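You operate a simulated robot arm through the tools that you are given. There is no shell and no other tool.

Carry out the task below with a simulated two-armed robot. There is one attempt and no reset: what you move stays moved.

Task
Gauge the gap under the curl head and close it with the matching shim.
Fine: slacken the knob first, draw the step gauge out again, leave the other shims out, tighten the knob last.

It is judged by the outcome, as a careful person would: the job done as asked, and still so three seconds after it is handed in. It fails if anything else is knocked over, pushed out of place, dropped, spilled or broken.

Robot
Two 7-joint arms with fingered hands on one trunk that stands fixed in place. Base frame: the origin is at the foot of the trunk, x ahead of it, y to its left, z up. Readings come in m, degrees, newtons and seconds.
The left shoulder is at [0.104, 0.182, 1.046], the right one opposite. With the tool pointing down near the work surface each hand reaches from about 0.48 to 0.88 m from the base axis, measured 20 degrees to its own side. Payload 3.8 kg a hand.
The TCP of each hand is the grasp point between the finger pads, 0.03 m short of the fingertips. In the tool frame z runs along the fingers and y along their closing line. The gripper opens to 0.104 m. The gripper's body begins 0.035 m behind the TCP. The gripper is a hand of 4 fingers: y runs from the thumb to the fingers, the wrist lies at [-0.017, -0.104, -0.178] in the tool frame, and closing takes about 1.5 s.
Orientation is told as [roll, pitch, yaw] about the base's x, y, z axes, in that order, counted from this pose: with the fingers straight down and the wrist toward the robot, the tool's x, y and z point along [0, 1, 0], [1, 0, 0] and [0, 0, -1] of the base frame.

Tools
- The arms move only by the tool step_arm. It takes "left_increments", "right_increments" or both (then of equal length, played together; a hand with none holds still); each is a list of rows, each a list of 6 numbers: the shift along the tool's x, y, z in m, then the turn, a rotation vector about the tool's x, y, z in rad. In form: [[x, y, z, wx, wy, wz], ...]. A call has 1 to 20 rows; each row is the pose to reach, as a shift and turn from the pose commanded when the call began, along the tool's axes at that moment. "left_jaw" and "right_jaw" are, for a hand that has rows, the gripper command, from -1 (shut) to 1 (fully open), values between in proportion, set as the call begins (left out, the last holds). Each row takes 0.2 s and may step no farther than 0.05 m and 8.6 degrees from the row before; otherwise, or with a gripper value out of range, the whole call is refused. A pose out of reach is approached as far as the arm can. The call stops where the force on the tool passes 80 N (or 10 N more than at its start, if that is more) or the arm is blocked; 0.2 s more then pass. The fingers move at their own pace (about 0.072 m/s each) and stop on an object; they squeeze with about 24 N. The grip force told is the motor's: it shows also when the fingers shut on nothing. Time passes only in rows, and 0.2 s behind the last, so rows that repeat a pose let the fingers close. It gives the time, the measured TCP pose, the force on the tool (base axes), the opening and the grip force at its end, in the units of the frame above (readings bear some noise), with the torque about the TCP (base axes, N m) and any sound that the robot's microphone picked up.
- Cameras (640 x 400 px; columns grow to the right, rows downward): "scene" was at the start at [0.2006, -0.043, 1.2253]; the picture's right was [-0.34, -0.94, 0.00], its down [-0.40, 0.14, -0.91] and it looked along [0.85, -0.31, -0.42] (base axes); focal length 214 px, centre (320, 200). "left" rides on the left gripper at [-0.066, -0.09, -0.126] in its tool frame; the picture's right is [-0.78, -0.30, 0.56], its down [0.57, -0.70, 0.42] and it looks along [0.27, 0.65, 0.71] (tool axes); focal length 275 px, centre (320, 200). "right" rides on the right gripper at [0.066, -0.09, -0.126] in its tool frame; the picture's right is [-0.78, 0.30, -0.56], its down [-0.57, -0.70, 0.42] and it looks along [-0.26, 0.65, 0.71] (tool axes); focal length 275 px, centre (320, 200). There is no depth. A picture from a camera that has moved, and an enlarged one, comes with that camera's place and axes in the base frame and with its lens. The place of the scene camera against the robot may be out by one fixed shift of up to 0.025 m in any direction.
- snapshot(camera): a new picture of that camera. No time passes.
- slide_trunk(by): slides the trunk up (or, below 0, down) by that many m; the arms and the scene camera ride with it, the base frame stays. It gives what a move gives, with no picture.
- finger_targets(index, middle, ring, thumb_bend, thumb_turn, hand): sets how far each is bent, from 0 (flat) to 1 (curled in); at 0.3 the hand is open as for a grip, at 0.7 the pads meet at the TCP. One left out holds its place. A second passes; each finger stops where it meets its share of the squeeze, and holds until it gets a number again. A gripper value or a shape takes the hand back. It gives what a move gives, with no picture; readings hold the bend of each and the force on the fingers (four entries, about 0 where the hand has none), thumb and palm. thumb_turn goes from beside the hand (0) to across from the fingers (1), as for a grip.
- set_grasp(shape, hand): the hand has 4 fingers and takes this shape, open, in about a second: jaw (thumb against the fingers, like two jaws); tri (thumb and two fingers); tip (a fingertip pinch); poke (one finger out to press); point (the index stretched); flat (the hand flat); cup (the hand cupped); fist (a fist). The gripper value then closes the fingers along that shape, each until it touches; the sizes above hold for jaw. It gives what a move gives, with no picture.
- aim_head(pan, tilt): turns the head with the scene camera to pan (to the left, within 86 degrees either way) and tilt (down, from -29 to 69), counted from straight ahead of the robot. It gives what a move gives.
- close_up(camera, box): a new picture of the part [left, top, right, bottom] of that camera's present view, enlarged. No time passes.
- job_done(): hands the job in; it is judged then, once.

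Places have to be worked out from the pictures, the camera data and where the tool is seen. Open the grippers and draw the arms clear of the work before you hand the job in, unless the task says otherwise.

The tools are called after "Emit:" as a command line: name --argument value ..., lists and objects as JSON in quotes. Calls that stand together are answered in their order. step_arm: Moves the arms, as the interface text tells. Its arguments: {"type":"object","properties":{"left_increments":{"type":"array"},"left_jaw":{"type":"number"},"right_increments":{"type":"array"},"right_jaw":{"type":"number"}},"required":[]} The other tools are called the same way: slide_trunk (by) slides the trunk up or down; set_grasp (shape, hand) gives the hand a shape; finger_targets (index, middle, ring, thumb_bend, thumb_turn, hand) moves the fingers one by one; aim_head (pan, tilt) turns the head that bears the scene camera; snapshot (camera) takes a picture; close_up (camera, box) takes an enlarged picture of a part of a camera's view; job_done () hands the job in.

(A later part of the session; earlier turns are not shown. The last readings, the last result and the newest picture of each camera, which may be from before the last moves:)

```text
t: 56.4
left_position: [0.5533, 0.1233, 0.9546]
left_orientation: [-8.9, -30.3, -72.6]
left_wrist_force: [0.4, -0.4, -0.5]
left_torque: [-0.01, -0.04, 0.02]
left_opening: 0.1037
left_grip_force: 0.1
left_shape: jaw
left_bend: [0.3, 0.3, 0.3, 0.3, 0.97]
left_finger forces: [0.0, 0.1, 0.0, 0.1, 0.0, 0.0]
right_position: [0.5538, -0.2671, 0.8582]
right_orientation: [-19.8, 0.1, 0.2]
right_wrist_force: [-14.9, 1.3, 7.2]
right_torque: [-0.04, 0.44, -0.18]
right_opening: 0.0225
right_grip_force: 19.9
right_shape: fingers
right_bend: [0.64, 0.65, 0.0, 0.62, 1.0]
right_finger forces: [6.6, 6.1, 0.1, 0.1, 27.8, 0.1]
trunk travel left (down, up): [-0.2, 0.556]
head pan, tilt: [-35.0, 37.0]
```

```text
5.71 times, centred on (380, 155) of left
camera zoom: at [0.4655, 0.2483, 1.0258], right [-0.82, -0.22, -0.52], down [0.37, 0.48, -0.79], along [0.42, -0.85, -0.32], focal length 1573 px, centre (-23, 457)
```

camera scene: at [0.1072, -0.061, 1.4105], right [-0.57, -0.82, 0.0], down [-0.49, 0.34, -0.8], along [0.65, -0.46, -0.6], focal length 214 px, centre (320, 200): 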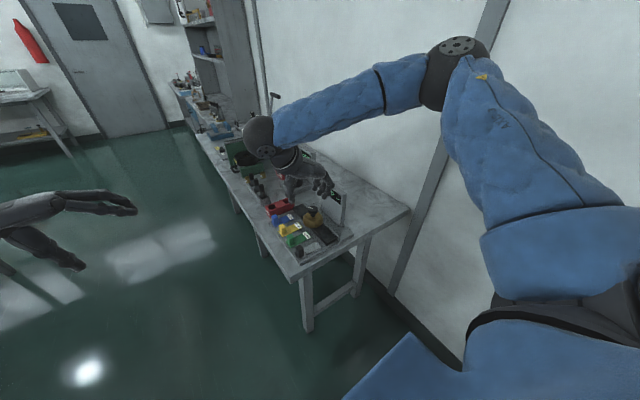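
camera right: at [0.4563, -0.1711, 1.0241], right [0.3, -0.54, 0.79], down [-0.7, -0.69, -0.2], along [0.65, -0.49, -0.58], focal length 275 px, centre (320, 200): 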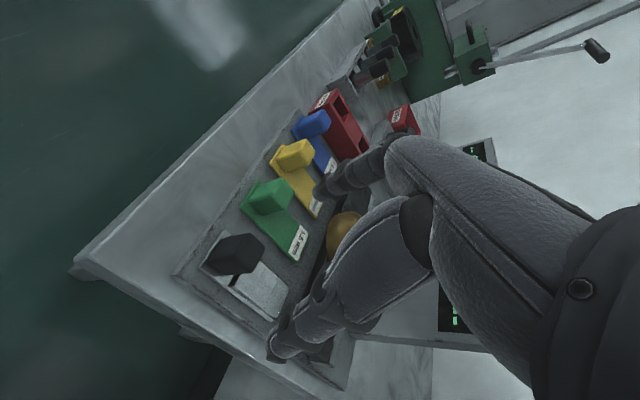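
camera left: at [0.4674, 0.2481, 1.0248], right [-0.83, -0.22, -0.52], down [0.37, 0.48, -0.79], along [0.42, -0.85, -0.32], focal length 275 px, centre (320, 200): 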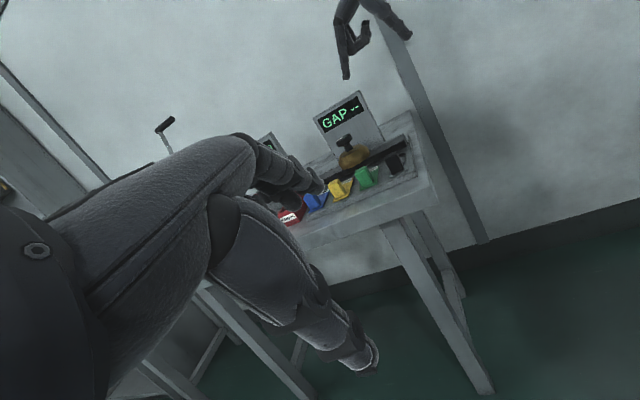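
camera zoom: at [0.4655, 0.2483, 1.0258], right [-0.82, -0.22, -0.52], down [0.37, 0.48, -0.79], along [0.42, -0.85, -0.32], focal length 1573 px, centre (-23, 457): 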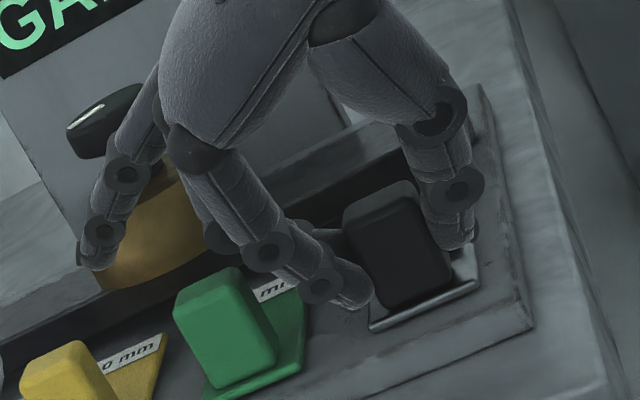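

Along x it is blocked (15 N), so each strip runs in a fixed lane along y: the dark bar spanning all four lanes must be the head, with the gap under it, and the amber part carries its clamp knob. I relax the sideways strain and curl the ring finger out of the way.

Emit:
step_arm --right_increments '[[0, -0.003, 0, 0, 0, 0], [0, -0.007, 0, 0, 0, 0], [0, -0.007, 0, 0, 0, 0]]'

Emit:
finger_targets --hand "right" --ring 1.0

Emit:
close_up --camera "left" --box '[310, 90, 430, 210]'

Emit:
close_up --camera "right" --box '[200, 100, 420, 320]'

```text
t: 57.2
left_position: [0.5546, 0.1227, 0.9545]
left_orientation: [-9.0, -30.3, -72.5]
left_wrist_force: [-0.4, 0.4, 0.2]
left_torque: [-0.01, -0.03, -0.03]
left_opening: 0.1038
left_grip_force: 0.0
left_shape: jaw
left_bend: [0.3, 0.3, 0.3, 0.3, 0.97]
left_finger forces: [0.1, 0.0, 0.0, 0.1, 0.0, 0.1]
right_position: [0.549, -0.267, 0.8576]
right_orientation: [-19.9, -0.2, 0.2]
right_wrist_force: [2.6, -0.6, 7.8]
right_torque: [-0.08, -0.1, 0.04]
right_opening: 0.0224
right_grip_force: 22.0
right_shape: fingers
right_bend: [0.61, 0.62, 0.0, 0.63, 1.0]
right_finger forces: [11.7, 11.5, 0.0, 0.0, 20.3, 0.0]
trunk travel left (down, up): [-0.2, 0.556]
head pan, tilt: [-35.0, 37.0]
```

```text
t: 58.2
left_position: [0.554, 0.124, 0.9537]
left_orientation: [-9.0, -30.3, -72.5]
left_wrist_force: [0.2, -0.5, 0.4]
left_torque: [0.0, 0.03, 0.02]
left_opening: 0.1038
left_grip_force: 0.0
left_shape: jaw
left_bend: [0.3, 0.3, 0.3, 0.3, 0.97]
left_finger forces: [0.0, 0.0, 0.0, 0.0, 0.0, 0.1]
right_position: [0.5483, -0.2659, 0.8582]
right_orientation: [-20.0, 0.0, 0.2]
right_wrist_force: [5.2, -0.1, 12.0]
right_torque: [-0.1, -0.28, 0.07]
right_opening: 0.0223
right_grip_force: 22.2
right_shape: fingers
right_bend: [0.6, 0.62, 1.0, 0.64, 1.0]
right_finger forces: [12.9, 12.8, 0.0, 0.0, 19.8, 0.1]
trunk travel left (down, up): [-0.2, 0.556]
head pan, tilt: [-35.0, 37.0]
```

```text
3.33 times, centred on (370, 150) of left
camera zoom: at [0.4671, 0.2485, 1.025], right [-0.83, -0.22, -0.52], down [0.37, 0.48, -0.79], along [0.42, -0.85, -0.32], focal length 918 px, centre (153, 367)
```

zoom: 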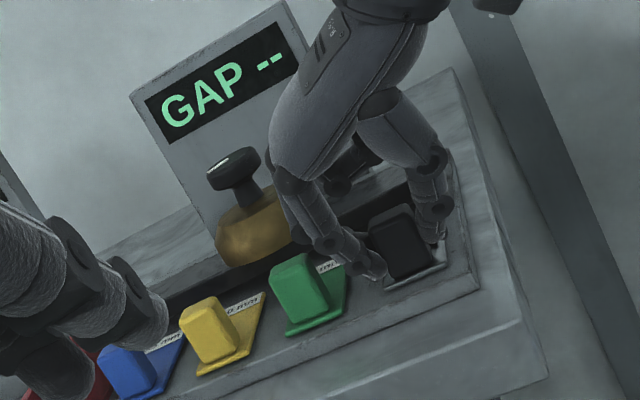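

```text
1.82 times, centred on (310, 210) of right
camera zoom: at [0.4581, -0.1625, 0.9537], right [0.3, -0.54, 0.79], down [-0.7, -0.69, -0.21], along [0.65, -0.49, -0.58], focal length 500 px, centre (338, 182)
```

zoom: 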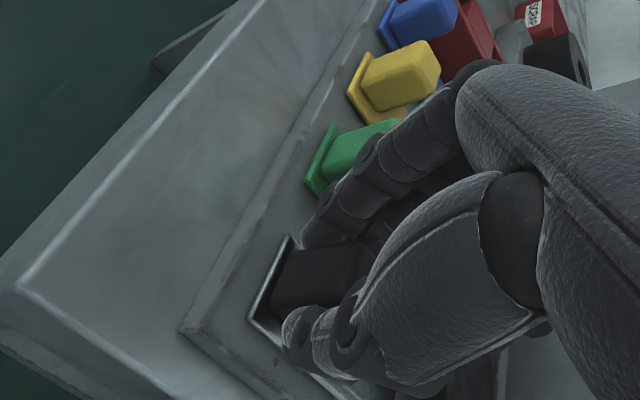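

The hand presses down a little (12 N), so I ease up 2 mm and slide the gauge about 19 mm toward -y in small steps, watching force and the GAP display.

Emit:
step_arm --right_increments '[[-0.0007, 0.0005, -0.0019, 0, 0, 0], [-0.0054, 0.0005, -0.0002, 0, 0, 0], [-0.0101, 0.0005, 0.0015, 0, 0, 0], [-0.0148, 0.0005, 0.0032, 0, 0, 0], [-0.0186, 0.0005, 0.0046, 0, 0, 0], [-0.0186, 0.0005, 0.0046, 0, 0, 0]]'

Emit:
close_up --camera "left" --box '[310, 90, 430, 210]'

Emit:
close_up --camera "scene" --box '[290, 140, 370, 230]'

```text
t: 59.6
left_position: [0.5547, 0.1228, 0.9547]
left_orientation: [-9.0, -30.3, -72.5]
left_wrist_force: [-0.1, -0.1, 0.2]
left_torque: [-0.04, -0.01, -0.03]
left_opening: 0.1035
left_grip_force: 0.1
left_shape: jaw
left_bend: [0.3, 0.3, 0.3, 0.3, 0.97]
left_finger forces: [0.1, 0.1, 0.0, 0.0, 0.0, 0.0]
right_position: [0.5483, -0.2858, 0.8588]
right_orientation: [-19.8, 0.1, 0.1]
right_wrist_force: [4.6, 1.9, 1.8]
right_torque: [0.02, -0.25, 0.11]
right_opening: 0.0224
right_grip_force: 21.5
right_shape: fingers
right_bend: [0.6, 0.62, 1.0, 0.64, 1.0]
right_finger forces: [11.9, 11.9, 0.0, 0.0, 19.3, 0.0]
trunk travel left (down, up): [-0.2, 0.556]
head pan, tilt: [-35.0, 37.0]
```

```text
3.33 times, centred on (370, 150) of left
camera zoom: at [0.4677, 0.2482, 1.0246], right [-0.83, -0.22, -0.52], down [0.37, 0.48, -0.79], along [0.42, -0.85, -0.32], focal length 918 px, centre (153, 367)
```

zoom: 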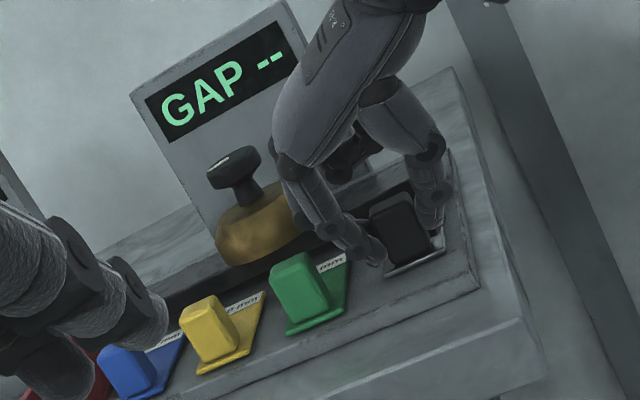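

```text
4.44 times, centred on (330, 185) of scene
camera zoom: at [0.1856, -0.0609, 1.2064], right [-0.57, -0.82, 0.0], down [-0.49, 0.34, -0.8], along [0.65, -0.46, -0.6], focal length 953 px, centre (276, 267)
```

zoom: 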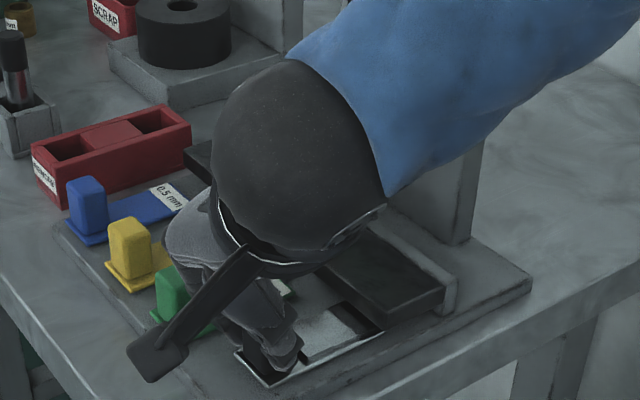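

The gauge tip is now going under the dark bar freely. I continue in small steps toward the expected contact points.

Emit:
step_arm --right_increments '[[-0.0028, 0.001, 0.001, 0, 0, 0], [-0.0056, 0.001, 0.002, 0, 0, 0], [-0.0084, 0.001, 0.0031, 0, 0, 0], [-0.0113, 0.001, 0.0041, 0, 0, 0], [-0.0113, 0.001, 0.0041, 0, 0, 0]]'

Emit:
close_up --camera "left" --box '[310, 90, 430, 210]'

Emit:
close_up --camera "scene" --box '[310, 190, 360, 230]'

```text
t: 60.8
left_position: [0.553, 0.1235, 0.9544]
left_orientation: [-9.0, -30.3, -72.5]
left_wrist_force: [-0.2, 0.8, -0.3]
left_torque: [-0.04, 0.01, 0.01]
left_opening: 0.1037
left_grip_force: 0.1
left_shape: jaw
left_bend: [0.3, 0.3, 0.3, 0.3, 0.97]
left_finger forces: [0.1, 0.1, 0.0, 0.1, 0.1, 0.0]
right_position: [0.5499, -0.2971, 0.8589]
right_orientation: [-19.8, 0.2, 0.2]
right_wrist_force: [-2.8, 5.1, -3.0]
right_torque: [0.16, 0.0, 0.15]
right_opening: 0.0224
right_grip_force: 21.0
right_shape: fingers
right_bend: [0.61, 0.62, 1.0, 0.64, 1.0]
right_finger forces: [9.5, 9.8, 0.0, 0.0, 22.2, 0.0]
trunk travel left (down, up): [-0.2, 0.556]
head pan, tilt: [-35.0, 37.0]
```

```text
3.33 times, centred on (370, 150) of left
camera zoom: at [0.4673, 0.2485, 1.0247], right [-0.83, -0.22, -0.52], down [0.37, 0.48, -0.79], along [0.42, -0.85, -0.32], focal length 918 px, centre (153, 367)
```

zoom: 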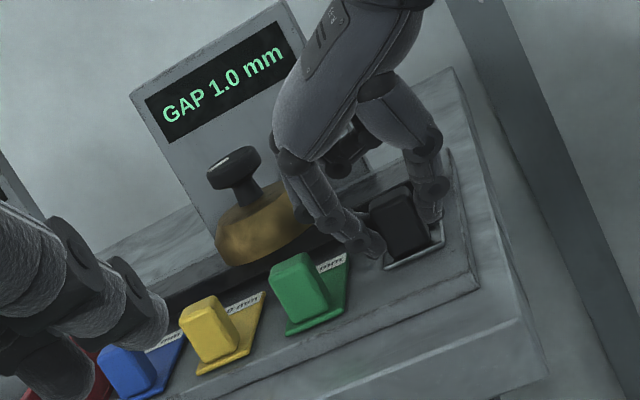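

```text
10.00 times, centred on (335, 210) of scene
camera zoom: at [0.1852, -0.0606, 1.2064], right [-0.57, -0.82, 0.0], down [-0.49, 0.34, -0.8], along [0.65, -0.46, -0.6], focal length 2145 px, centre (170, 100)
```

zoom: 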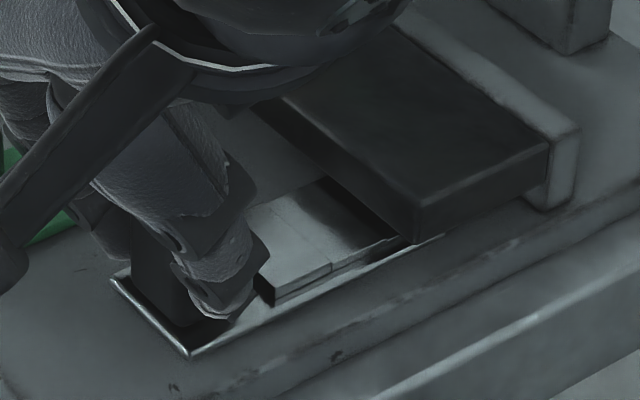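

The display now reads GAP 1.0 mm, with 5 N against the push. I press on a few millimetres more to see whether this is the true stop or the reading changes.

Emit:
step_arm --right_increments '[[-0.0028, 0.0, 0.001, 0, 0, 0], [-0.0056, 0.0, 0.002, 0, 0, 0], [-0.0056, 0.0, 0.002, 0, 0, 0]]'

Emit:
close_up --camera "left" --box '[310, 90, 430, 210]'

Emit:
close_up --camera "scene" --box '[310, 190, 360, 230]'

```text
t: 61.6
left_position: [0.5534, 0.1236, 0.9541]
left_orientation: [-9.0, -30.3, -72.6]
left_wrist_force: [0.2, -0.1, -0.1]
left_torque: [0.0, 0.01, 0.03]
left_opening: 0.104
left_grip_force: 0.1
left_shape: jaw
left_bend: [0.3, 0.3, 0.3, 0.3, 0.97]
left_finger forces: [0.0, 0.0, 0.0, 0.1, 0.1, 0.0]
right_position: [0.5506, -0.303, 0.8592]
right_orientation: [-19.8, 0.2, 0.3]
right_wrist_force: [-6.2, 9.7, -5.1]
right_torque: [0.25, 0.09, 0.17]
right_opening: 0.0222
right_grip_force: 20.3
right_shape: fingers
right_bend: [0.61, 0.62, 1.0, 0.63, 1.0]
right_finger forces: [8.7, 9.2, 0.0, 0.0, 23.6, 0.1]
trunk travel left (down, up): [-0.2, 0.556]
head pan, tilt: [-35.0, 37.0]
```

```text
3.33 times, centred on (370, 150) of left
camera zoom: at [0.4672, 0.2488, 1.0247], right [-0.83, -0.22, -0.52], down [0.37, 0.48, -0.79], along [0.42, -0.85, -0.32], focal length 918 px, centre (153, 367)
```

zoom: 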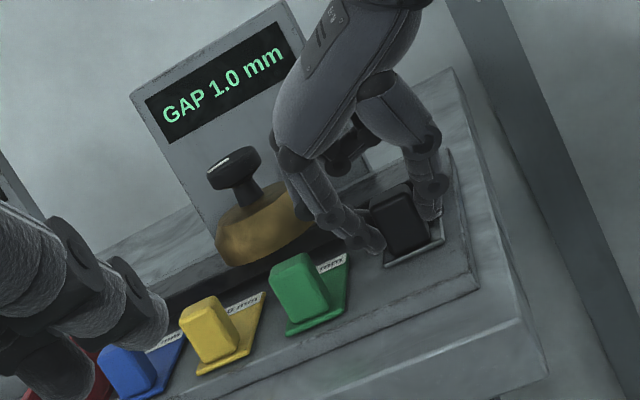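

```text
10.00 times, centred on (335, 210) of scene
camera zoom: at [0.1851, -0.0602, 1.2065], right [-0.57, -0.82, 0.0], down [-0.49, 0.34, -0.8], along [0.65, -0.46, -0.6], focal length 2145 px, centre (170, 100)
```

zoom: 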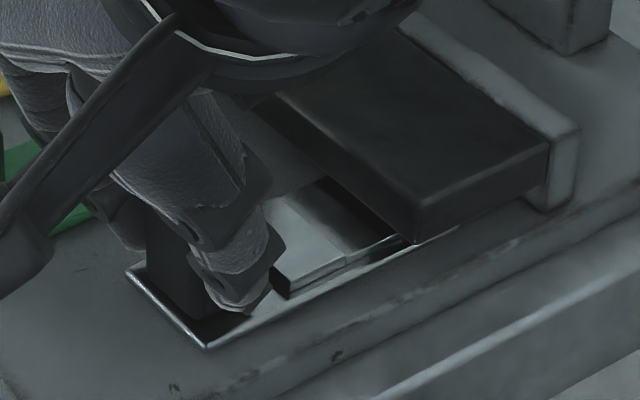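

It moved another 5 mm with the reading unchanged at 1.0 mm, second step going under. I continue toward where the third step would meet the bar (about 10 mm more) to confirm the stop.

Emit:
step_arm --right_increments '[[-0.0028, -0.0012, 0.001, 0, 0, 0], [-0.0056, -0.0012, 0.002, 0, 0, 0], [-0.0084, -0.0012, 0.0031, 0, 0, 0], [-0.0084, -0.0012, 0.0031, 0, 0, 0]]'

Emit:
close_up --camera "left" --box '[310, 90, 430, 210]'

Emit:
close_up --camera "scene" --box '[310, 190, 360, 230]'

```text
t: 62.6
left_position: [0.5541, 0.124, 0.9542]
left_orientation: [-9.0, -30.5, -72.5]
left_wrist_force: [0.4, 0.8, 1.1]
left_torque: [-0.02, -0.02, -0.01]
left_opening: 0.1037
left_grip_force: 0.1
left_shape: jaw
left_bend: [0.3, 0.3, 0.3, 0.3, 0.97]
left_finger forces: [0.0, 0.0, 0.0, 0.0, 0.0, 0.0]
right_position: [0.5486, -0.311, 0.8602]
right_orientation: [-19.8, -0.1, 0.2]
right_wrist_force: [-2.7, 13.3, -3.1]
right_torque: [0.36, 0.05, 0.07]
right_opening: 0.0218
right_grip_force: 20.1
right_shape: fingers
right_bend: [0.61, 0.62, 1.0, 0.64, 0.99]
right_finger forces: [9.8, 7.8, 0.0, 0.0, 21.5, 0.0]
trunk travel left (down, up): [-0.2, 0.556]
head pan, tilt: [-35.0, 37.0]
```

```text
3.33 times, centred on (370, 150) of left
camera zoom: at [0.4674, 0.2492, 1.0246], right [-0.83, -0.22, -0.52], down [0.37, 0.48, -0.79], along [0.42, -0.85, -0.32], focal length 918 px, centre (153, 367)
```

zoom: 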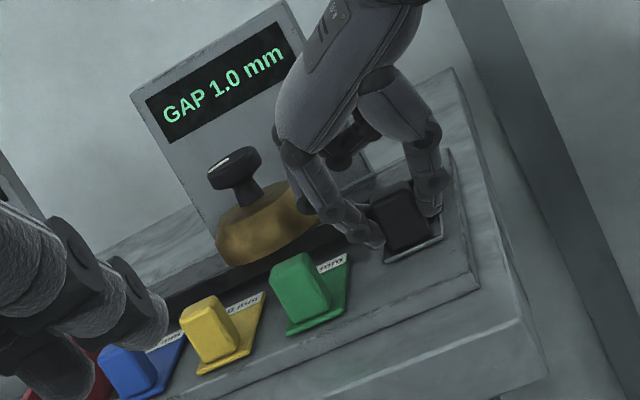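

```text
10.00 times, centred on (335, 210) of scene
camera zoom: at [0.1853, -0.0598, 1.2065], right [-0.57, -0.82, 0.0], down [-0.49, 0.34, -0.8], along [0.65, -0.46, -0.6], focal length 2145 px, centre (170, 100)
```

zoom: 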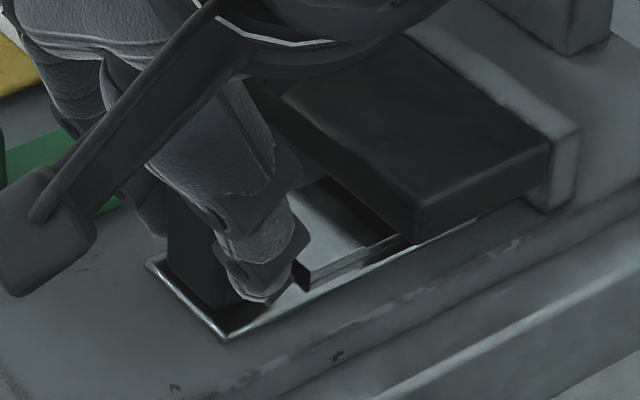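

Third step's edge should now be about 3 mm from the bar; the reading remains 1.0 mm. One more 4 mm press to confirm it stops there.

Emit:
step_arm --right_increments '[[-0.0019, -0.0005, 0.0007, 0, 0, 0], [-0.0038, -0.0005, 0.0014, 0, 0, 0], [-0.0038, -0.0005, 0.0014, 0, 0, 0]]'

Emit:
close_up --camera "left" --box '[310, 90, 430, 210]'

Emit:
close_up --camera "scene" --box '[310, 190, 360, 230]'

```text
t: 63.4
left_position: [0.5528, 0.1231, 0.9547]
left_orientation: [-8.9, -30.4, -72.5]
left_wrist_force: [-0.5, -0.2, 0.1]
left_torque: [0.02, -0.01, -0.03]
left_opening: 0.1037
left_grip_force: 0.0
left_shape: jaw
left_bend: [0.3, 0.3, 0.3, 0.3, 0.97]
left_finger forces: [0.1, 0.1, 0.0, 0.1, 0.1, 0.0]
right_position: [0.5473, -0.3146, 0.8616]
right_orientation: [-19.9, 0.0, 0.3]
right_wrist_force: [-4.5, 15.1, -0.8]
right_torque: [0.4, 0.1, -0.09]
right_opening: 0.0215
right_grip_force: 20.6
right_shape: fingers
right_bend: [0.6, 0.65, 1.0, 0.65, 0.97]
right_finger forces: [11.6, 6.6, 0.0, 0.0, 21.2, 0.0]
trunk travel left (down, up): [-0.2, 0.556]
head pan, tilt: [-35.0, 37.0]
```

```text
3.33 times, centred on (370, 150) of left
camera zoom: at [0.4671, 0.2493, 1.0247], right [-0.83, -0.22, -0.52], down [0.37, 0.48, -0.79], along [0.42, -0.85, -0.32], focal length 918 px, centre (153, 367)
```

zoom: 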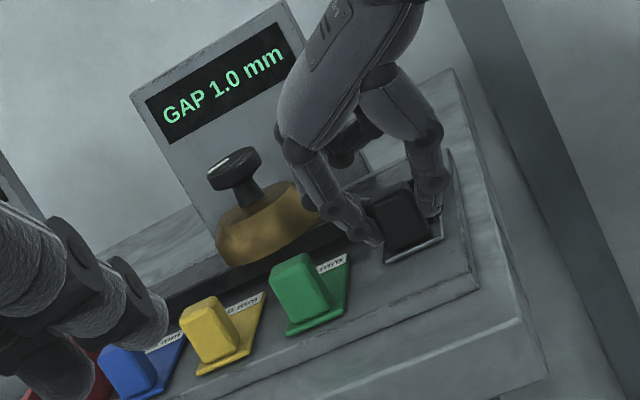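

```text
10.00 times, centred on (335, 210) of scene
camera zoom: at [0.1849, -0.0595, 1.2066], right [-0.57, -0.82, 0.0], down [-0.49, 0.34, -0.8], along [0.65, -0.46, -0.6], focal length 2145 px, centre (170, 100)
```

zoom: 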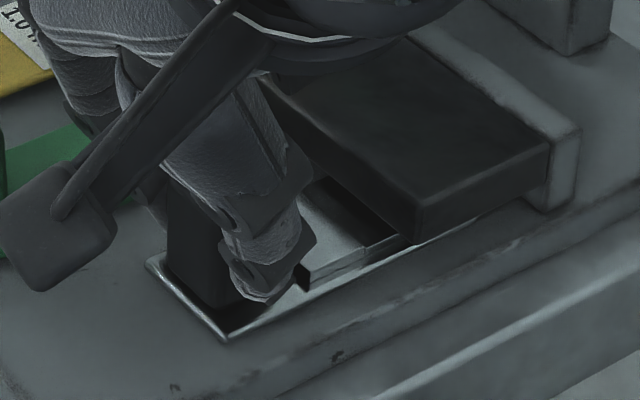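

The gauge stopped (only the fingers slid), third step against the bar, display steady at 1.0 mm — so the yellow 1.0 mm shim is the match. Now I draw the gauge back out along +y by 50 mm to its original place.

Emit:
step_arm --right_increments '[[0.0047, 0.0005, -0.0017, 0, 0, 0], [0.0103, 0.0005, -0.0037, 0, 0, 0], [0.016, 0.0005, -0.0058, 0, 0, 0], [0.0216, 0.0005, -0.0078, 0, 0, 0], [0.0273, 0.0005, -0.0099, 0, 0, 0], [0.0329, 0.0005, -0.012, 0, 0, 0], [0.0385, 0.0005, -0.014, 0, 0, 0], [0.0442, 0.0005, -0.0161, 0, 0, 0], [0.0475, 0.0005, -0.0173, 0, 0, 0], [0.0475, 0.0005, -0.0173, 0, 0, 0]]'

Emit:
close_up --camera "left" --box '[310, 90, 430, 210]'

Emit:
close_up --camera "scene" --box '[280, 150, 360, 240]'

```text
t: 65.6
left_position: [0.5531, 0.1221, 0.9543]
left_orientation: [-8.8, -30.3, -72.6]
left_wrist_force: [-0.3, 0.2, 0.5]
left_torque: [-0.01, 0.01, 0.0]
left_opening: 0.1037
left_grip_force: 0.0
left_shape: jaw
left_bend: [0.3, 0.3, 0.3, 0.3, 0.97]
left_finger forces: [0.0, 0.1, 0.1, 0.1, 0.0, 0.0]
right_position: [0.5477, -0.2673, 0.8593]
right_orientation: [-19.9, 0.0, 0.0]
right_wrist_force: [-3.6, -10.0, 4.9]
right_torque: [-0.13, 0.04, -0.31]
right_opening: 0.0217
right_grip_force: 28.0
right_shape: fingers
right_bend: [0.6, 0.65, 1.0, 0.65, 0.98]
right_finger forces: [12.1, 21.7, 0.1, 0.1, 21.5, 0.0]
trunk travel left (down, up): [-0.2, 0.556]
head pan, tilt: [-35.0, 37.0]
```

```text
3.33 times, centred on (370, 150) of left
camera zoom: at [0.4668, 0.2472, 1.0254], right [-0.83, -0.22, -0.52], down [0.37, 0.48, -0.79], along [0.42, -0.85, -0.32], focal length 918 px, centre (153, 367)
```

zoom: 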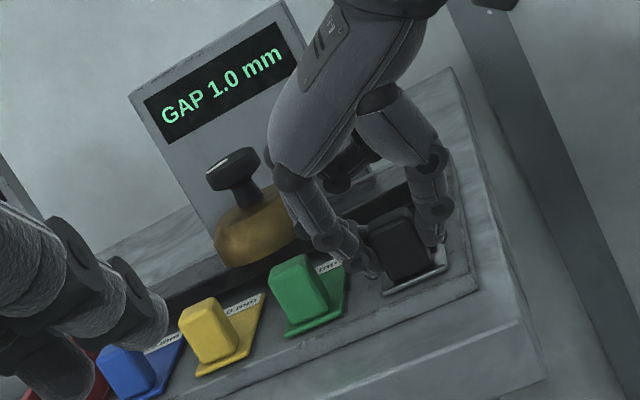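

```text
4.44 times, centred on (320, 195) of scene
camera zoom: at [0.1845, -0.062, 1.2066], right [-0.57, -0.82, 0.0], down [-0.49, 0.35, -0.8], along [0.65, -0.46, -0.6], focal length 953 px, centre (320, 222)
```

zoom: 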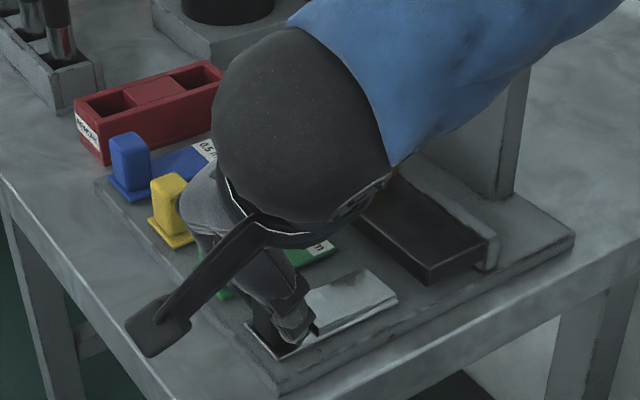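

The gauge is back at its outer stop (10 N pull) and clear of the bar; the display keeps 1.0 mm. I ease off 2 mm, open the fingers slightly and rise clear.

Emit:
step_arm --right_increments '[[-0.0015, 0, 0.0005, 0, 0, 0], [-0.0015, 0, 0.0005, 0, 0, 0]]'

Emit:
finger_targets --hand "right" --index 0.52 --middle 0.54 --thumb_bend 0.52

Emit:
step_arm --right_increments '[[-0.0034, 0, -0.0094, 0, 0, 0], [-0.0103, 0, -0.0282, 0, 0, 0], [-0.0171, 0, -0.047, 0, 0, 0], [-0.0274, 0, -0.0752, 0, 0, 0], [-0.0274, 0, -0.0752, 0, 0, 0]]'

Emit:
close_up --camera "left" --box '[300, 90, 430, 220]'

Emit:
close_up --camera "right" --box '[150, 90, 410, 320]'

```text
t: 66.2
left_position: [0.5542, 0.123, 0.9548]
left_orientation: [-9.0, -30.3, -72.4]
left_wrist_force: [0.5, 0.0, 0.4]
left_torque: [-0.05, 0.03, 0.0]
left_opening: 0.1036
left_grip_force: 0.0
left_shape: jaw
left_bend: [0.3, 0.3, 0.3, 0.3, 0.97]
left_finger forces: [0.0, 0.0, 0.0, 0.0, 0.0, 0.1]
right_position: [0.5478, -0.2689, 0.8608]
right_orientation: [-19.8, 0.1, 0.2]
right_wrist_force: [-1.8, -7.2, 3.1]
right_torque: [-0.08, 0.0, -0.27]
right_opening: 0.0216
right_grip_force: 26.6
right_shape: fingers
right_bend: [0.6, 0.65, 1.0, 0.65, 0.97]
right_finger forces: [12.3, 19.4, 0.0, 0.1, 20.6, 0.1]
trunk travel left (down, up): [-0.2, 0.556]
head pan, tilt: [-35.0, 37.0]
```

```text
t: 67.2
left_position: [0.5535, 0.1231, 0.955]
left_orientation: [-9.0, -30.3, -72.5]
left_wrist_force: [0.6, 1.6, 0.4]
left_torque: [-0.02, 0.02, -0.02]
left_opening: 0.1035
left_grip_force: 0.0
left_shape: jaw
left_bend: [0.3, 0.3, 0.3, 0.3, 0.97]
left_finger forces: [0.0, 0.0, 0.0, 0.0, 0.1, 0.0]
right_position: [0.5477, -0.2671, 0.8602]
right_orientation: [-19.8, 0.1, 0.3]
right_wrist_force: [0.2, 0.3, 0.0]
right_torque: [-0.03, -0.01, 0.0]
right_opening: 0.0479
right_grip_force: 0.0
right_shape: fingers
right_bend: [0.52, 0.54, 1.0, 0.52, 1.0]
right_finger forces: [0.0, 0.0, 0.0, 0.1, 0.0, 0.0]
trunk travel left (down, up): [-0.2, 0.556]
head pan, tilt: [-35.0, 37.0]
```

```text
t: 68.4
left_position: [0.5545, 0.1233, 0.9534]
left_orientation: [-9.0, -30.3, -72.5]
left_wrist_force: [-0.4, 0.0, 0.3]
left_torque: [-0.04, -0.04, -0.02]
left_opening: 0.1039
left_grip_force: 0.1
left_shape: jaw
left_bend: [0.3, 0.3, 0.3, 0.3, 0.97]
left_finger forces: [0.0, 0.1, 0.0, 0.1, 0.0, 0.0]
right_position: [0.5495, -0.2685, 0.9402]
right_orientation: [-19.8, 0.1, 0.2]
right_wrist_force: [0.2, -0.5, -0.3]
right_torque: [0.03, -0.01, 0.02]
right_opening: 0.0481
right_grip_force: 0.1
right_shape: fingers
right_bend: [0.52, 0.54, 1.0, 0.52, 1.0]
right_finger forces: [0.1, 0.0, 0.0, 0.1, 0.1, 0.0]
trunk travel left (down, up): [-0.2, 0.556]
head pan, tilt: [-35.0, 37.0]
```

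```text
3.08 times, centred on (365, 155) of left
camera zoom: at [0.4676, 0.248, 1.0247], right [-0.83, -0.22, -0.52], down [0.37, 0.48, -0.79], along [0.42, -0.85, -0.32], focal length 847 px, centre (182, 338)
```

zoom: 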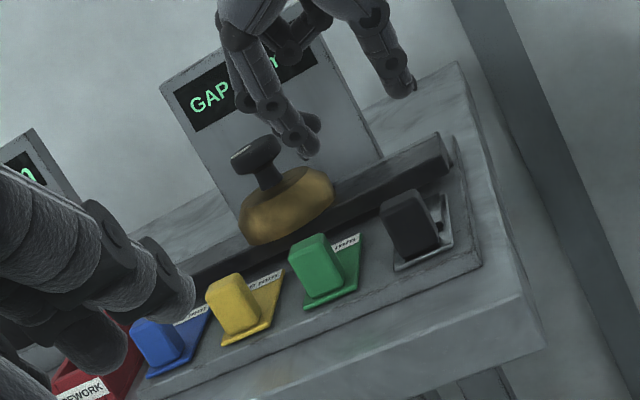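

```text
1.74 times, centred on (280, 205) of right
camera zoom: at [0.4588, -0.1646, 1.0365], right [0.3, -0.54, 0.79], down [-0.7, -0.68, -0.2], along [0.65, -0.49, -0.58], focal length 479 px, centre (390, 191)
```

zoom: 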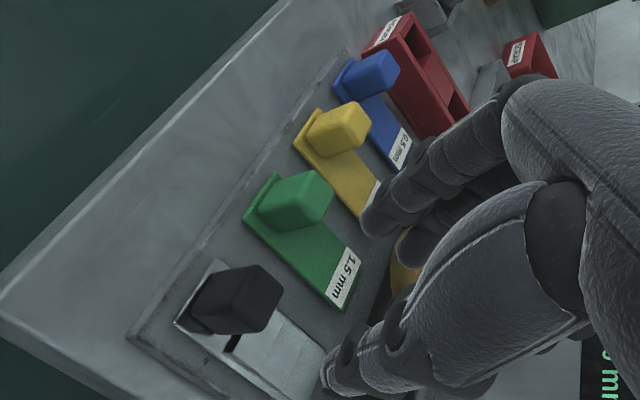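

Everything else is in place. Next I'll push the yellow 1.0 mm shim (handle ≈[0.671,-0.273]) in from behind with closed fingertips: I move over its lane to y≈-0.215 at height and close index, middle and thumb together.

Emit:
step_arm --right_increments '[[0.0126, 0.0304, -0.0046, 0, 0, 0], [0.0252, 0.0608, -0.0092, 0, 0, 0], [0.0377, 0.0911, -0.0137, 0, 0, 0], [0.0503, 0.1215, -0.0183, 0, 0, 0], [0.0503, 0.1215, -0.0183, 0, 0, 0]]'

Emit:
finger_targets --hand "right" --index 0.72 --middle 0.72 --ring 1.0 --thumb_bend 0.7

Emit:
close_up --camera "left" --box '[280, 60, 440, 220]'

Emit:
close_up --camera "right" --box '[150, 90, 410, 320]'

Emit:
close_up --camera "scene" --box '[270, 120, 370, 230]'

```text
t: 69.6
left_position: [0.5529, 0.1227, 0.9548]
left_orientation: [-9.0, -30.3, -72.5]
left_wrist_force: [-0.1, 0.5, 0.7]
left_torque: [-0.01, -0.01, 0.0]
left_opening: 0.1037
left_grip_force: 0.0
left_shape: jaw
left_bend: [0.3, 0.3, 0.3, 0.3, 0.97]
left_finger forces: [0.0, 0.0, 0.0, 0.0, 0.1, 0.0]
right_position: [0.6708, -0.2143, 0.9391]
right_orientation: [-20.0, 0.2, 0.1]
right_wrist_force: [-0.5, 0.7, 0.0]
right_torque: [0.02, 0.03, -0.03]
right_opening: 0.0481
right_grip_force: 0.0
right_shape: fingers
right_bend: [0.52, 0.54, 1.0, 0.52, 1.0]
right_finger forces: [0.0, 0.1, 0.0, 0.0, 0.0, 0.1]
trunk travel left (down, up): [-0.2, 0.556]
head pan, tilt: [-35.0, 37.0]
```

```text
t: 70.6
left_position: [0.5533, 0.1236, 0.9553]
left_orientation: [-8.9, -30.2, -72.5]
left_wrist_force: [0.9, 0.6, -0.3]
left_torque: [0.0, 0.02, -0.01]
left_opening: 0.104
left_grip_force: 0.0
left_shape: jaw
left_bend: [0.3, 0.3, 0.3, 0.3, 0.97]
left_finger forces: [0.0, 0.0, 0.1, 0.0, 0.0, 0.0]
right_position: [0.6715, -0.2134, 0.9381]
right_orientation: [-19.8, 0.1, 0.1]
right_wrist_force: [0.6, 0.1, 0.6]
right_torque: [0.02, 0.02, 0.0]
right_opening: 0.0001
right_grip_force: 0.1
right_shape: fingers
right_bend: [0.72, 0.72, 1.0, 0.69, 1.0]
right_finger forces: [0.0, 0.0, 0.1, 0.0, 0.0, 0.0]
trunk travel left (down, up): [-0.2, 0.556]
head pan, tilt: [-35.0, 37.0]
```

```text
2.50 times, centred on (360, 140) of left
camera zoom: at [0.4674, 0.2481, 1.0248], right [-0.83, -0.22, -0.52], down [0.37, 0.48, -0.79], along [0.42, -0.85, -0.32], focal length 688 px, centre (220, 350)
```

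zoom: 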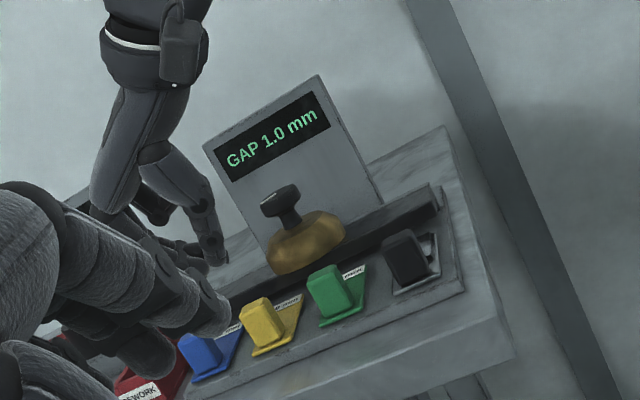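

```text
1.74 times, centred on (280, 205) of right
camera zoom: at [0.5809, -0.1111, 1.0348], right [0.3, -0.54, 0.79], down [-0.7, -0.68, -0.2], along [0.65, -0.49, -0.58], focal length 479 px, centre (390, 191)
```

zoom: 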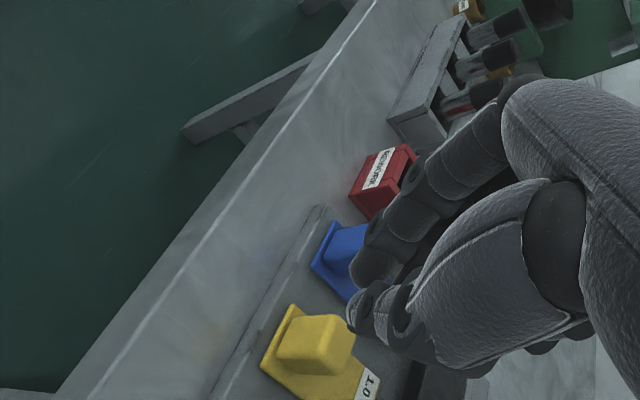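

```text
3.64 times, centred on (320, 175) of scene
camera zoom: at [0.1853, -0.0611, 1.2064], right [-0.57, -0.82, 0.0], down [-0.49, 0.34, -0.8], along [0.65, -0.46, -0.6], focal length 780 px, centre (320, 291)
```

zoom: 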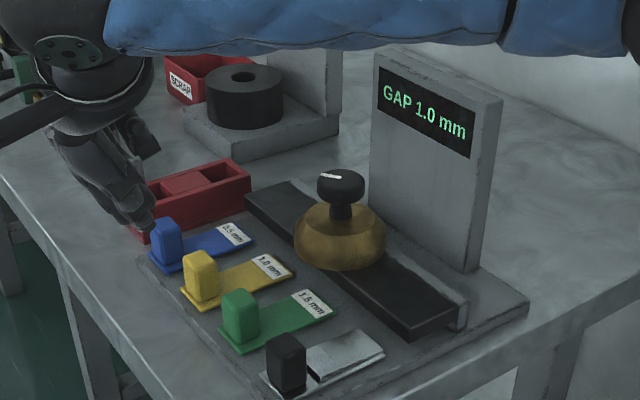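

Fingertips are together at ≈[0.667,-0.226], safely behind the yellow handle (rear face y≈-0.263). I descend vertically to tip height just above the plate.

Emit:
step_arm --right_increments '[[0.0085, 0, 0.0235, 0, 0, 0], [0.017, 0, 0.047, 0, 0, 0], [0.0222, 0, 0.061, 0, 0, 0], [0.0263, 0, 0.072, 0, 0, 0], [0.0263, 0, 0.072, 0, 0, 0]]'

Emit:
close_up --camera "left" --box '[280, 90, 400, 220]'

Emit:
close_up --camera "right" --box '[200, 150, 400, 350]'

Emit:
close_up --camera "scene" --box '[270, 150, 340, 220]'

```text
t: 71.8
left_position: [0.5532, 0.1224, 0.9547]
left_orientation: [-9.1, -30.3, -72.6]
left_wrist_force: [-0.3, 0.0, -0.9]
left_torque: [-0.02, 0.0, 0.01]
left_opening: 0.1037
left_grip_force: 0.1
left_shape: jaw
left_bend: [0.3, 0.3, 0.3, 0.3, 0.97]
left_finger forces: [0.1, 0.0, 0.1, 0.1, 0.0, 0.1]
right_position: [0.6699, -0.2146, 0.8625]
right_orientation: [-19.8, -0.1, 0.2]
right_wrist_force: [-0.3, -0.3, -0.2]
right_torque: [0.01, 0.02, -0.01]
right_opening: 0.0004
right_grip_force: 0.1
right_shape: fingers
right_bend: [0.72, 0.72, 1.0, 0.69, 1.0]
right_finger forces: [0.0, 0.0, 0.0, 0.1, 0.0, 0.1]
trunk travel left (down, up): [-0.2, 0.556]
head pan, tilt: [-35.0, 37.0]
```

```text
3.08 times, centred on (340, 155) of left
camera zoom: at [0.4674, 0.2481, 1.0249], right [-0.83, -0.22, -0.52], down [0.37, 0.48, -0.79], along [0.42, -0.85, -0.32], focal length 847 px, centre (258, 338)
```

zoom: 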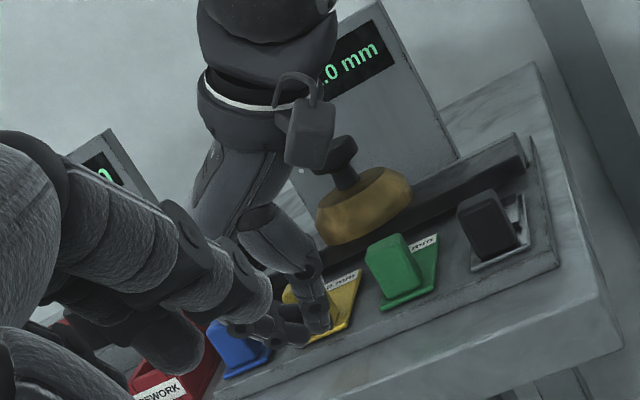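

```text
2.00 times, centred on (300, 250) of right
camera zoom: at [0.579, -0.1115, 0.9591], right [0.3, -0.54, 0.79], down [-0.7, -0.69, -0.21], along [0.65, -0.49, -0.58], focal length 551 px, centre (360, 100)
```

zoom: 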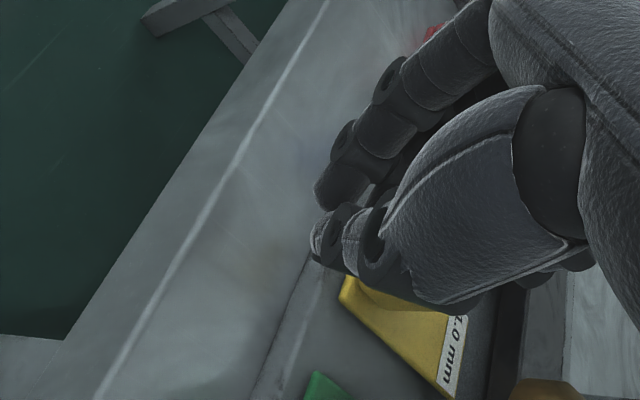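

```text
5.71 times, centred on (305, 185) of scene
camera zoom: at [0.1853, -0.0611, 1.2065], right [-0.57, -0.82, 0.0], down [-0.49, 0.34, -0.8], along [0.65, -0.46, -0.6], focal length 1226 px, centre (406, 286)
```

zoom: 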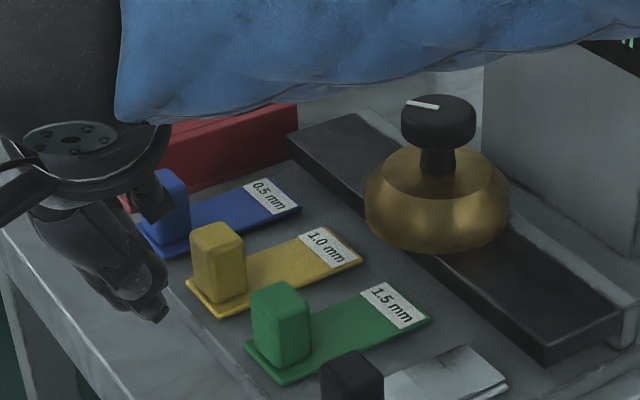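

The closed fingertips stand behind the yellow handle. I start pushing gently toward -y (15 mm first), with a small +x correction.

Emit:
step_arm --right_increments '[[-0.0047, 0.002, 0.0017, 0, 0, 0], [-0.0094, 0.004, 0.0034, 0, 0, 0], [-0.0141, 0.004, 0.0051, 0, 0, 0], [-0.0141, 0.004, 0.0051, 0, 0, 0]]'

Emit:
close_up --camera "right" --box '[200, 150, 400, 350]'

Emit:
close_up --camera "scene" --box '[270, 150, 340, 220]'

```text
t: 72.8
left_position: [0.5554, 0.1234, 0.9544]
left_orientation: [-9.0, -30.3, -72.5]
left_wrist_force: [0.1, -0.4, -0.7]
left_torque: [0.01, -0.02, 0.0]
left_opening: 0.1039
left_grip_force: 0.1
left_shape: jaw
left_bend: [0.3, 0.3, 0.3, 0.3, 0.97]
left_finger forces: [0.0, 0.0, 0.0, 0.1, 0.1, 0.1]
right_position: [0.6743, -0.2289, 0.863]
right_orientation: [-19.8, 0.0, 0.2]
right_wrist_force: [-0.4, 1.0, -0.8]
right_torque: [-0.04, -0.01, 0.03]
right_opening: 0.0004
right_grip_force: 0.0
right_shape: fingers
right_bend: [0.72, 0.72, 1.0, 0.69, 1.0]
right_finger forces: [0.0, 0.0, 0.1, 0.0, 0.0, 0.0]
trunk travel left (down, up): [-0.2, 0.556]
head pan, tilt: [-35.0, 37.0]
```

```text
2.00 times, centred on (300, 250) of right
camera zoom: at [0.5835, -0.1255, 0.9584], right [0.3, -0.54, 0.79], down [-0.7, -0.69, -0.2], along [0.65, -0.49, -0.58], focal length 551 px, centre (360, 100)
```

zoom: 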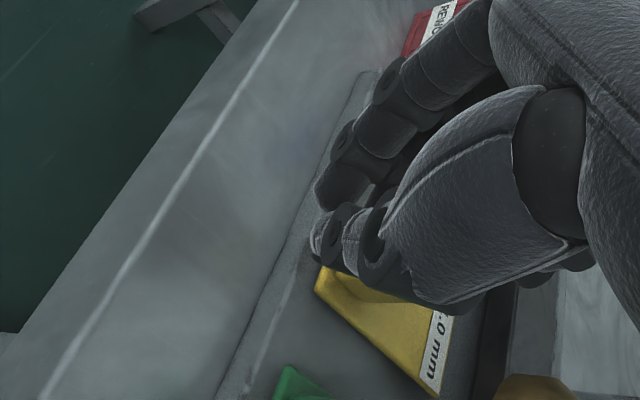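

```text
5.71 times, centred on (305, 185) of scene
camera zoom: at [0.1853, -0.0611, 1.2064], right [-0.57, -0.82, 0.0], down [-0.49, 0.34, -0.8], along [0.65, -0.46, -0.6], focal length 1226 px, centre (406, 286)
```

zoom: 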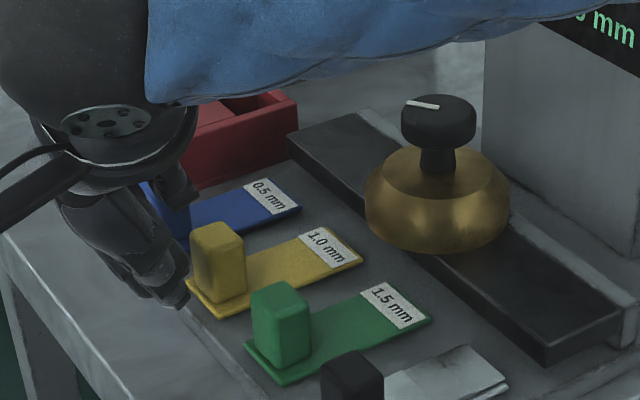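

Fingertips are just about touching the yellow handle's rear face. I continue pushing 20 mm.

Emit:
step_arm --right_increments '[[-0.0047, 0, 0.0017, 0, 0, 0], [-0.0094, 0, 0.0034, 0, 0, 0], [-0.0141, 0, 0.0051, 0, 0, 0], [-0.0188, 0, 0.0068, 0, 0, 0], [-0.0188, 0, 0.0068, 0, 0, 0]]'

Emit:
close_up --camera "right" --box '[200, 150, 400, 350]'

Emit:
close_up --camera "scene" --box '[270, 150, 340, 220]'

```text
t: 74.0
left_position: [0.5548, 0.1232, 0.9546]
left_orientation: [-9.0, -30.2, -72.5]
left_wrist_force: [-0.3, -0.4, 0.1]
left_torque: [0.0, 0.03, 0.0]
left_opening: 0.1037
left_grip_force: 0.0
left_shape: jaw
left_bend: [0.3, 0.3, 0.3, 0.3, 0.97]
left_finger forces: [0.0, 0.0, 0.0, 0.0, 0.0, 0.1]
right_position: [0.6737, -0.2478, 0.8626]
right_orientation: [-19.8, 0.1, 0.1]
right_wrist_force: [0.4, 1.1, 0.4]
right_torque: [0.02, 0.0, 0.0]
right_opening: 0.0003
right_grip_force: 0.4
right_shape: fingers
right_bend: [0.72, 0.72, 1.0, 0.69, 1.0]
right_finger forces: [0.0, 0.7, 0.0, 0.0, 0.1, 0.1]
trunk travel left (down, up): [-0.2, 0.556]
head pan, tilt: [-35.0, 37.0]
```

```text
2.00 times, centred on (300, 250) of right
camera zoom: at [0.5833, -0.1456, 0.9586], right [0.3, -0.54, 0.79], down [-0.7, -0.69, -0.2], along [0.65, -0.49, -0.58], focal length 551 px, centre (360, 100)
```

zoom: 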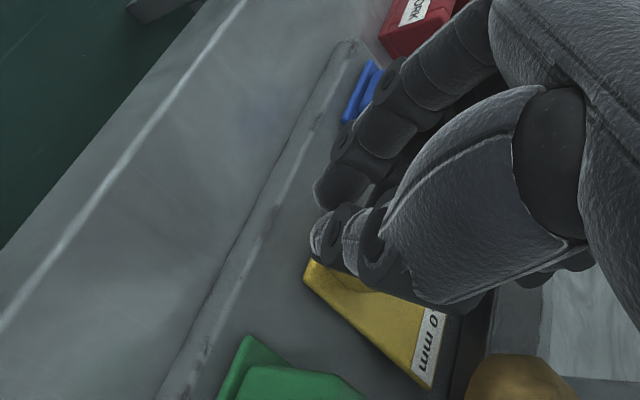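

```text
5.71 times, centred on (305, 185) of scene
camera zoom: at [0.1853, -0.061, 1.2064], right [-0.57, -0.82, 0.0], down [-0.49, 0.34, -0.8], along [0.65, -0.46, -0.6], focal length 1226 px, centre (406, 286)
```

zoom: 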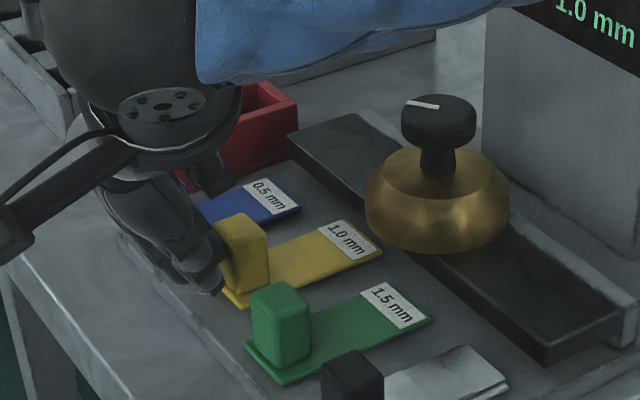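

The yellow shim is sliding with almost no force (handle ≈-0.284). I push another 25 mm so it enters under the bar.

Emit:
step_arm --right_increments '[[-0.0047, 0, 0.0017, 0, 0, 0], [-0.0094, 0, 0.0034, 0, 0, 0], [-0.0141, 0, 0.0051, 0, 0, 0], [-0.0188, 0, 0.0068, 0, 0, 0], [-0.0235, 0, 0.0086, 0, 0, 0], [-0.0235, 0, 0.0086, 0, 0, 0]]'

Emit:
close_up --camera "right" --box '[200, 150, 400, 350]'

Emit:
close_up --camera "scene" --box '[270, 150, 340, 220]'

Emit:
close_up --camera "left" --box '[290, 90, 410, 220]'

```text
t: 75.4
left_position: [0.5539, 0.1229, 0.9532]
left_orientation: [-9.0, -30.3, -72.5]
left_wrist_force: [0.3, -0.8, -0.2]
left_torque: [0.04, 0.04, 0.02]
left_opening: 0.1037
left_grip_force: 0.1
left_shape: jaw
left_bend: [0.3, 0.3, 0.3, 0.3, 0.97]
left_finger forces: [0.0, 0.0, 0.1, 0.1, 0.1, 0.0]
right_position: [0.6735, -0.2734, 0.8637]
right_orientation: [-19.8, 0.2, 0.2]
right_wrist_force: [-0.1, 0.3, -0.5]
right_torque: [-0.02, 0.0, -0.01]
right_opening: 0.0002
right_grip_force: 0.2
right_shape: fingers
right_bend: [0.72, 0.72, 1.0, 0.69, 1.0]
right_finger forces: [0.1, 0.5, 0.0, 0.0, 0.0, 0.1]
trunk travel left (down, up): [-0.2, 0.556]
head pan, tilt: [-35.0, 37.0]
```

```text
2.00 times, centred on (300, 250) of right
camera zoom: at [0.584, -0.1708, 0.9592], right [0.3, -0.54, 0.79], down [-0.7, -0.69, -0.2], along [0.65, -0.49, -0.58], focal length 551 px, centre (360, 100)
```

zoom: 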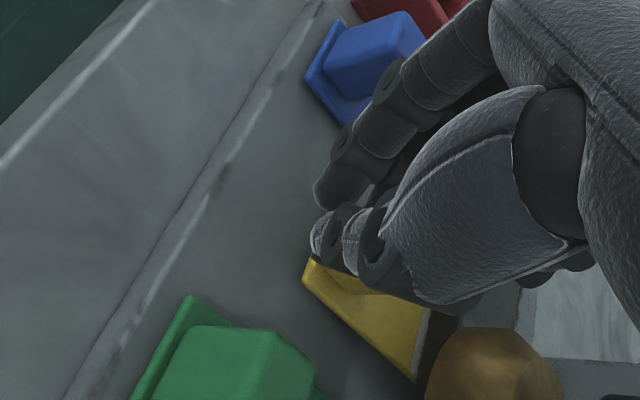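

```text
5.71 times, centred on (305, 185) of scene
camera zoom: at [0.1853, -0.061, 1.2064], right [-0.57, -0.82, 0.0], down [-0.49, 0.34, -0.8], along [0.65, -0.46, -0.6], focal length 1226 px, centre (406, 286)
```

zoom: 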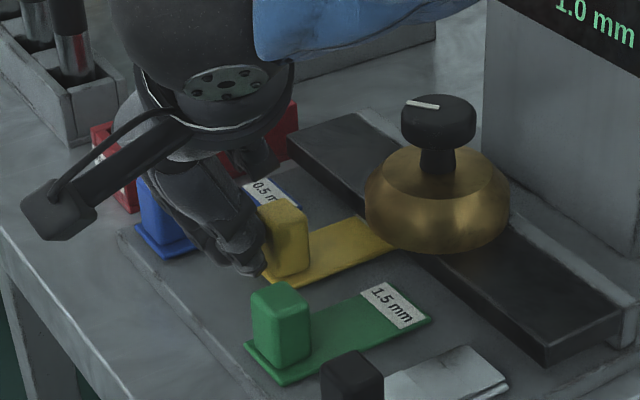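

```text
3.08 times, centred on (350, 155) of left
camera zoom: at [0.4675, 0.2481, 1.0248], right [-0.83, -0.22, -0.52], down [0.37, 0.48, -0.79], along [0.42, -0.85, -0.32], focal length 847 px, centre (228, 338)
```

zoom: 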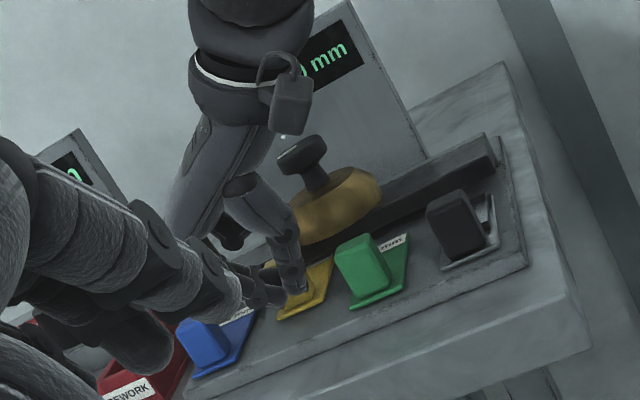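

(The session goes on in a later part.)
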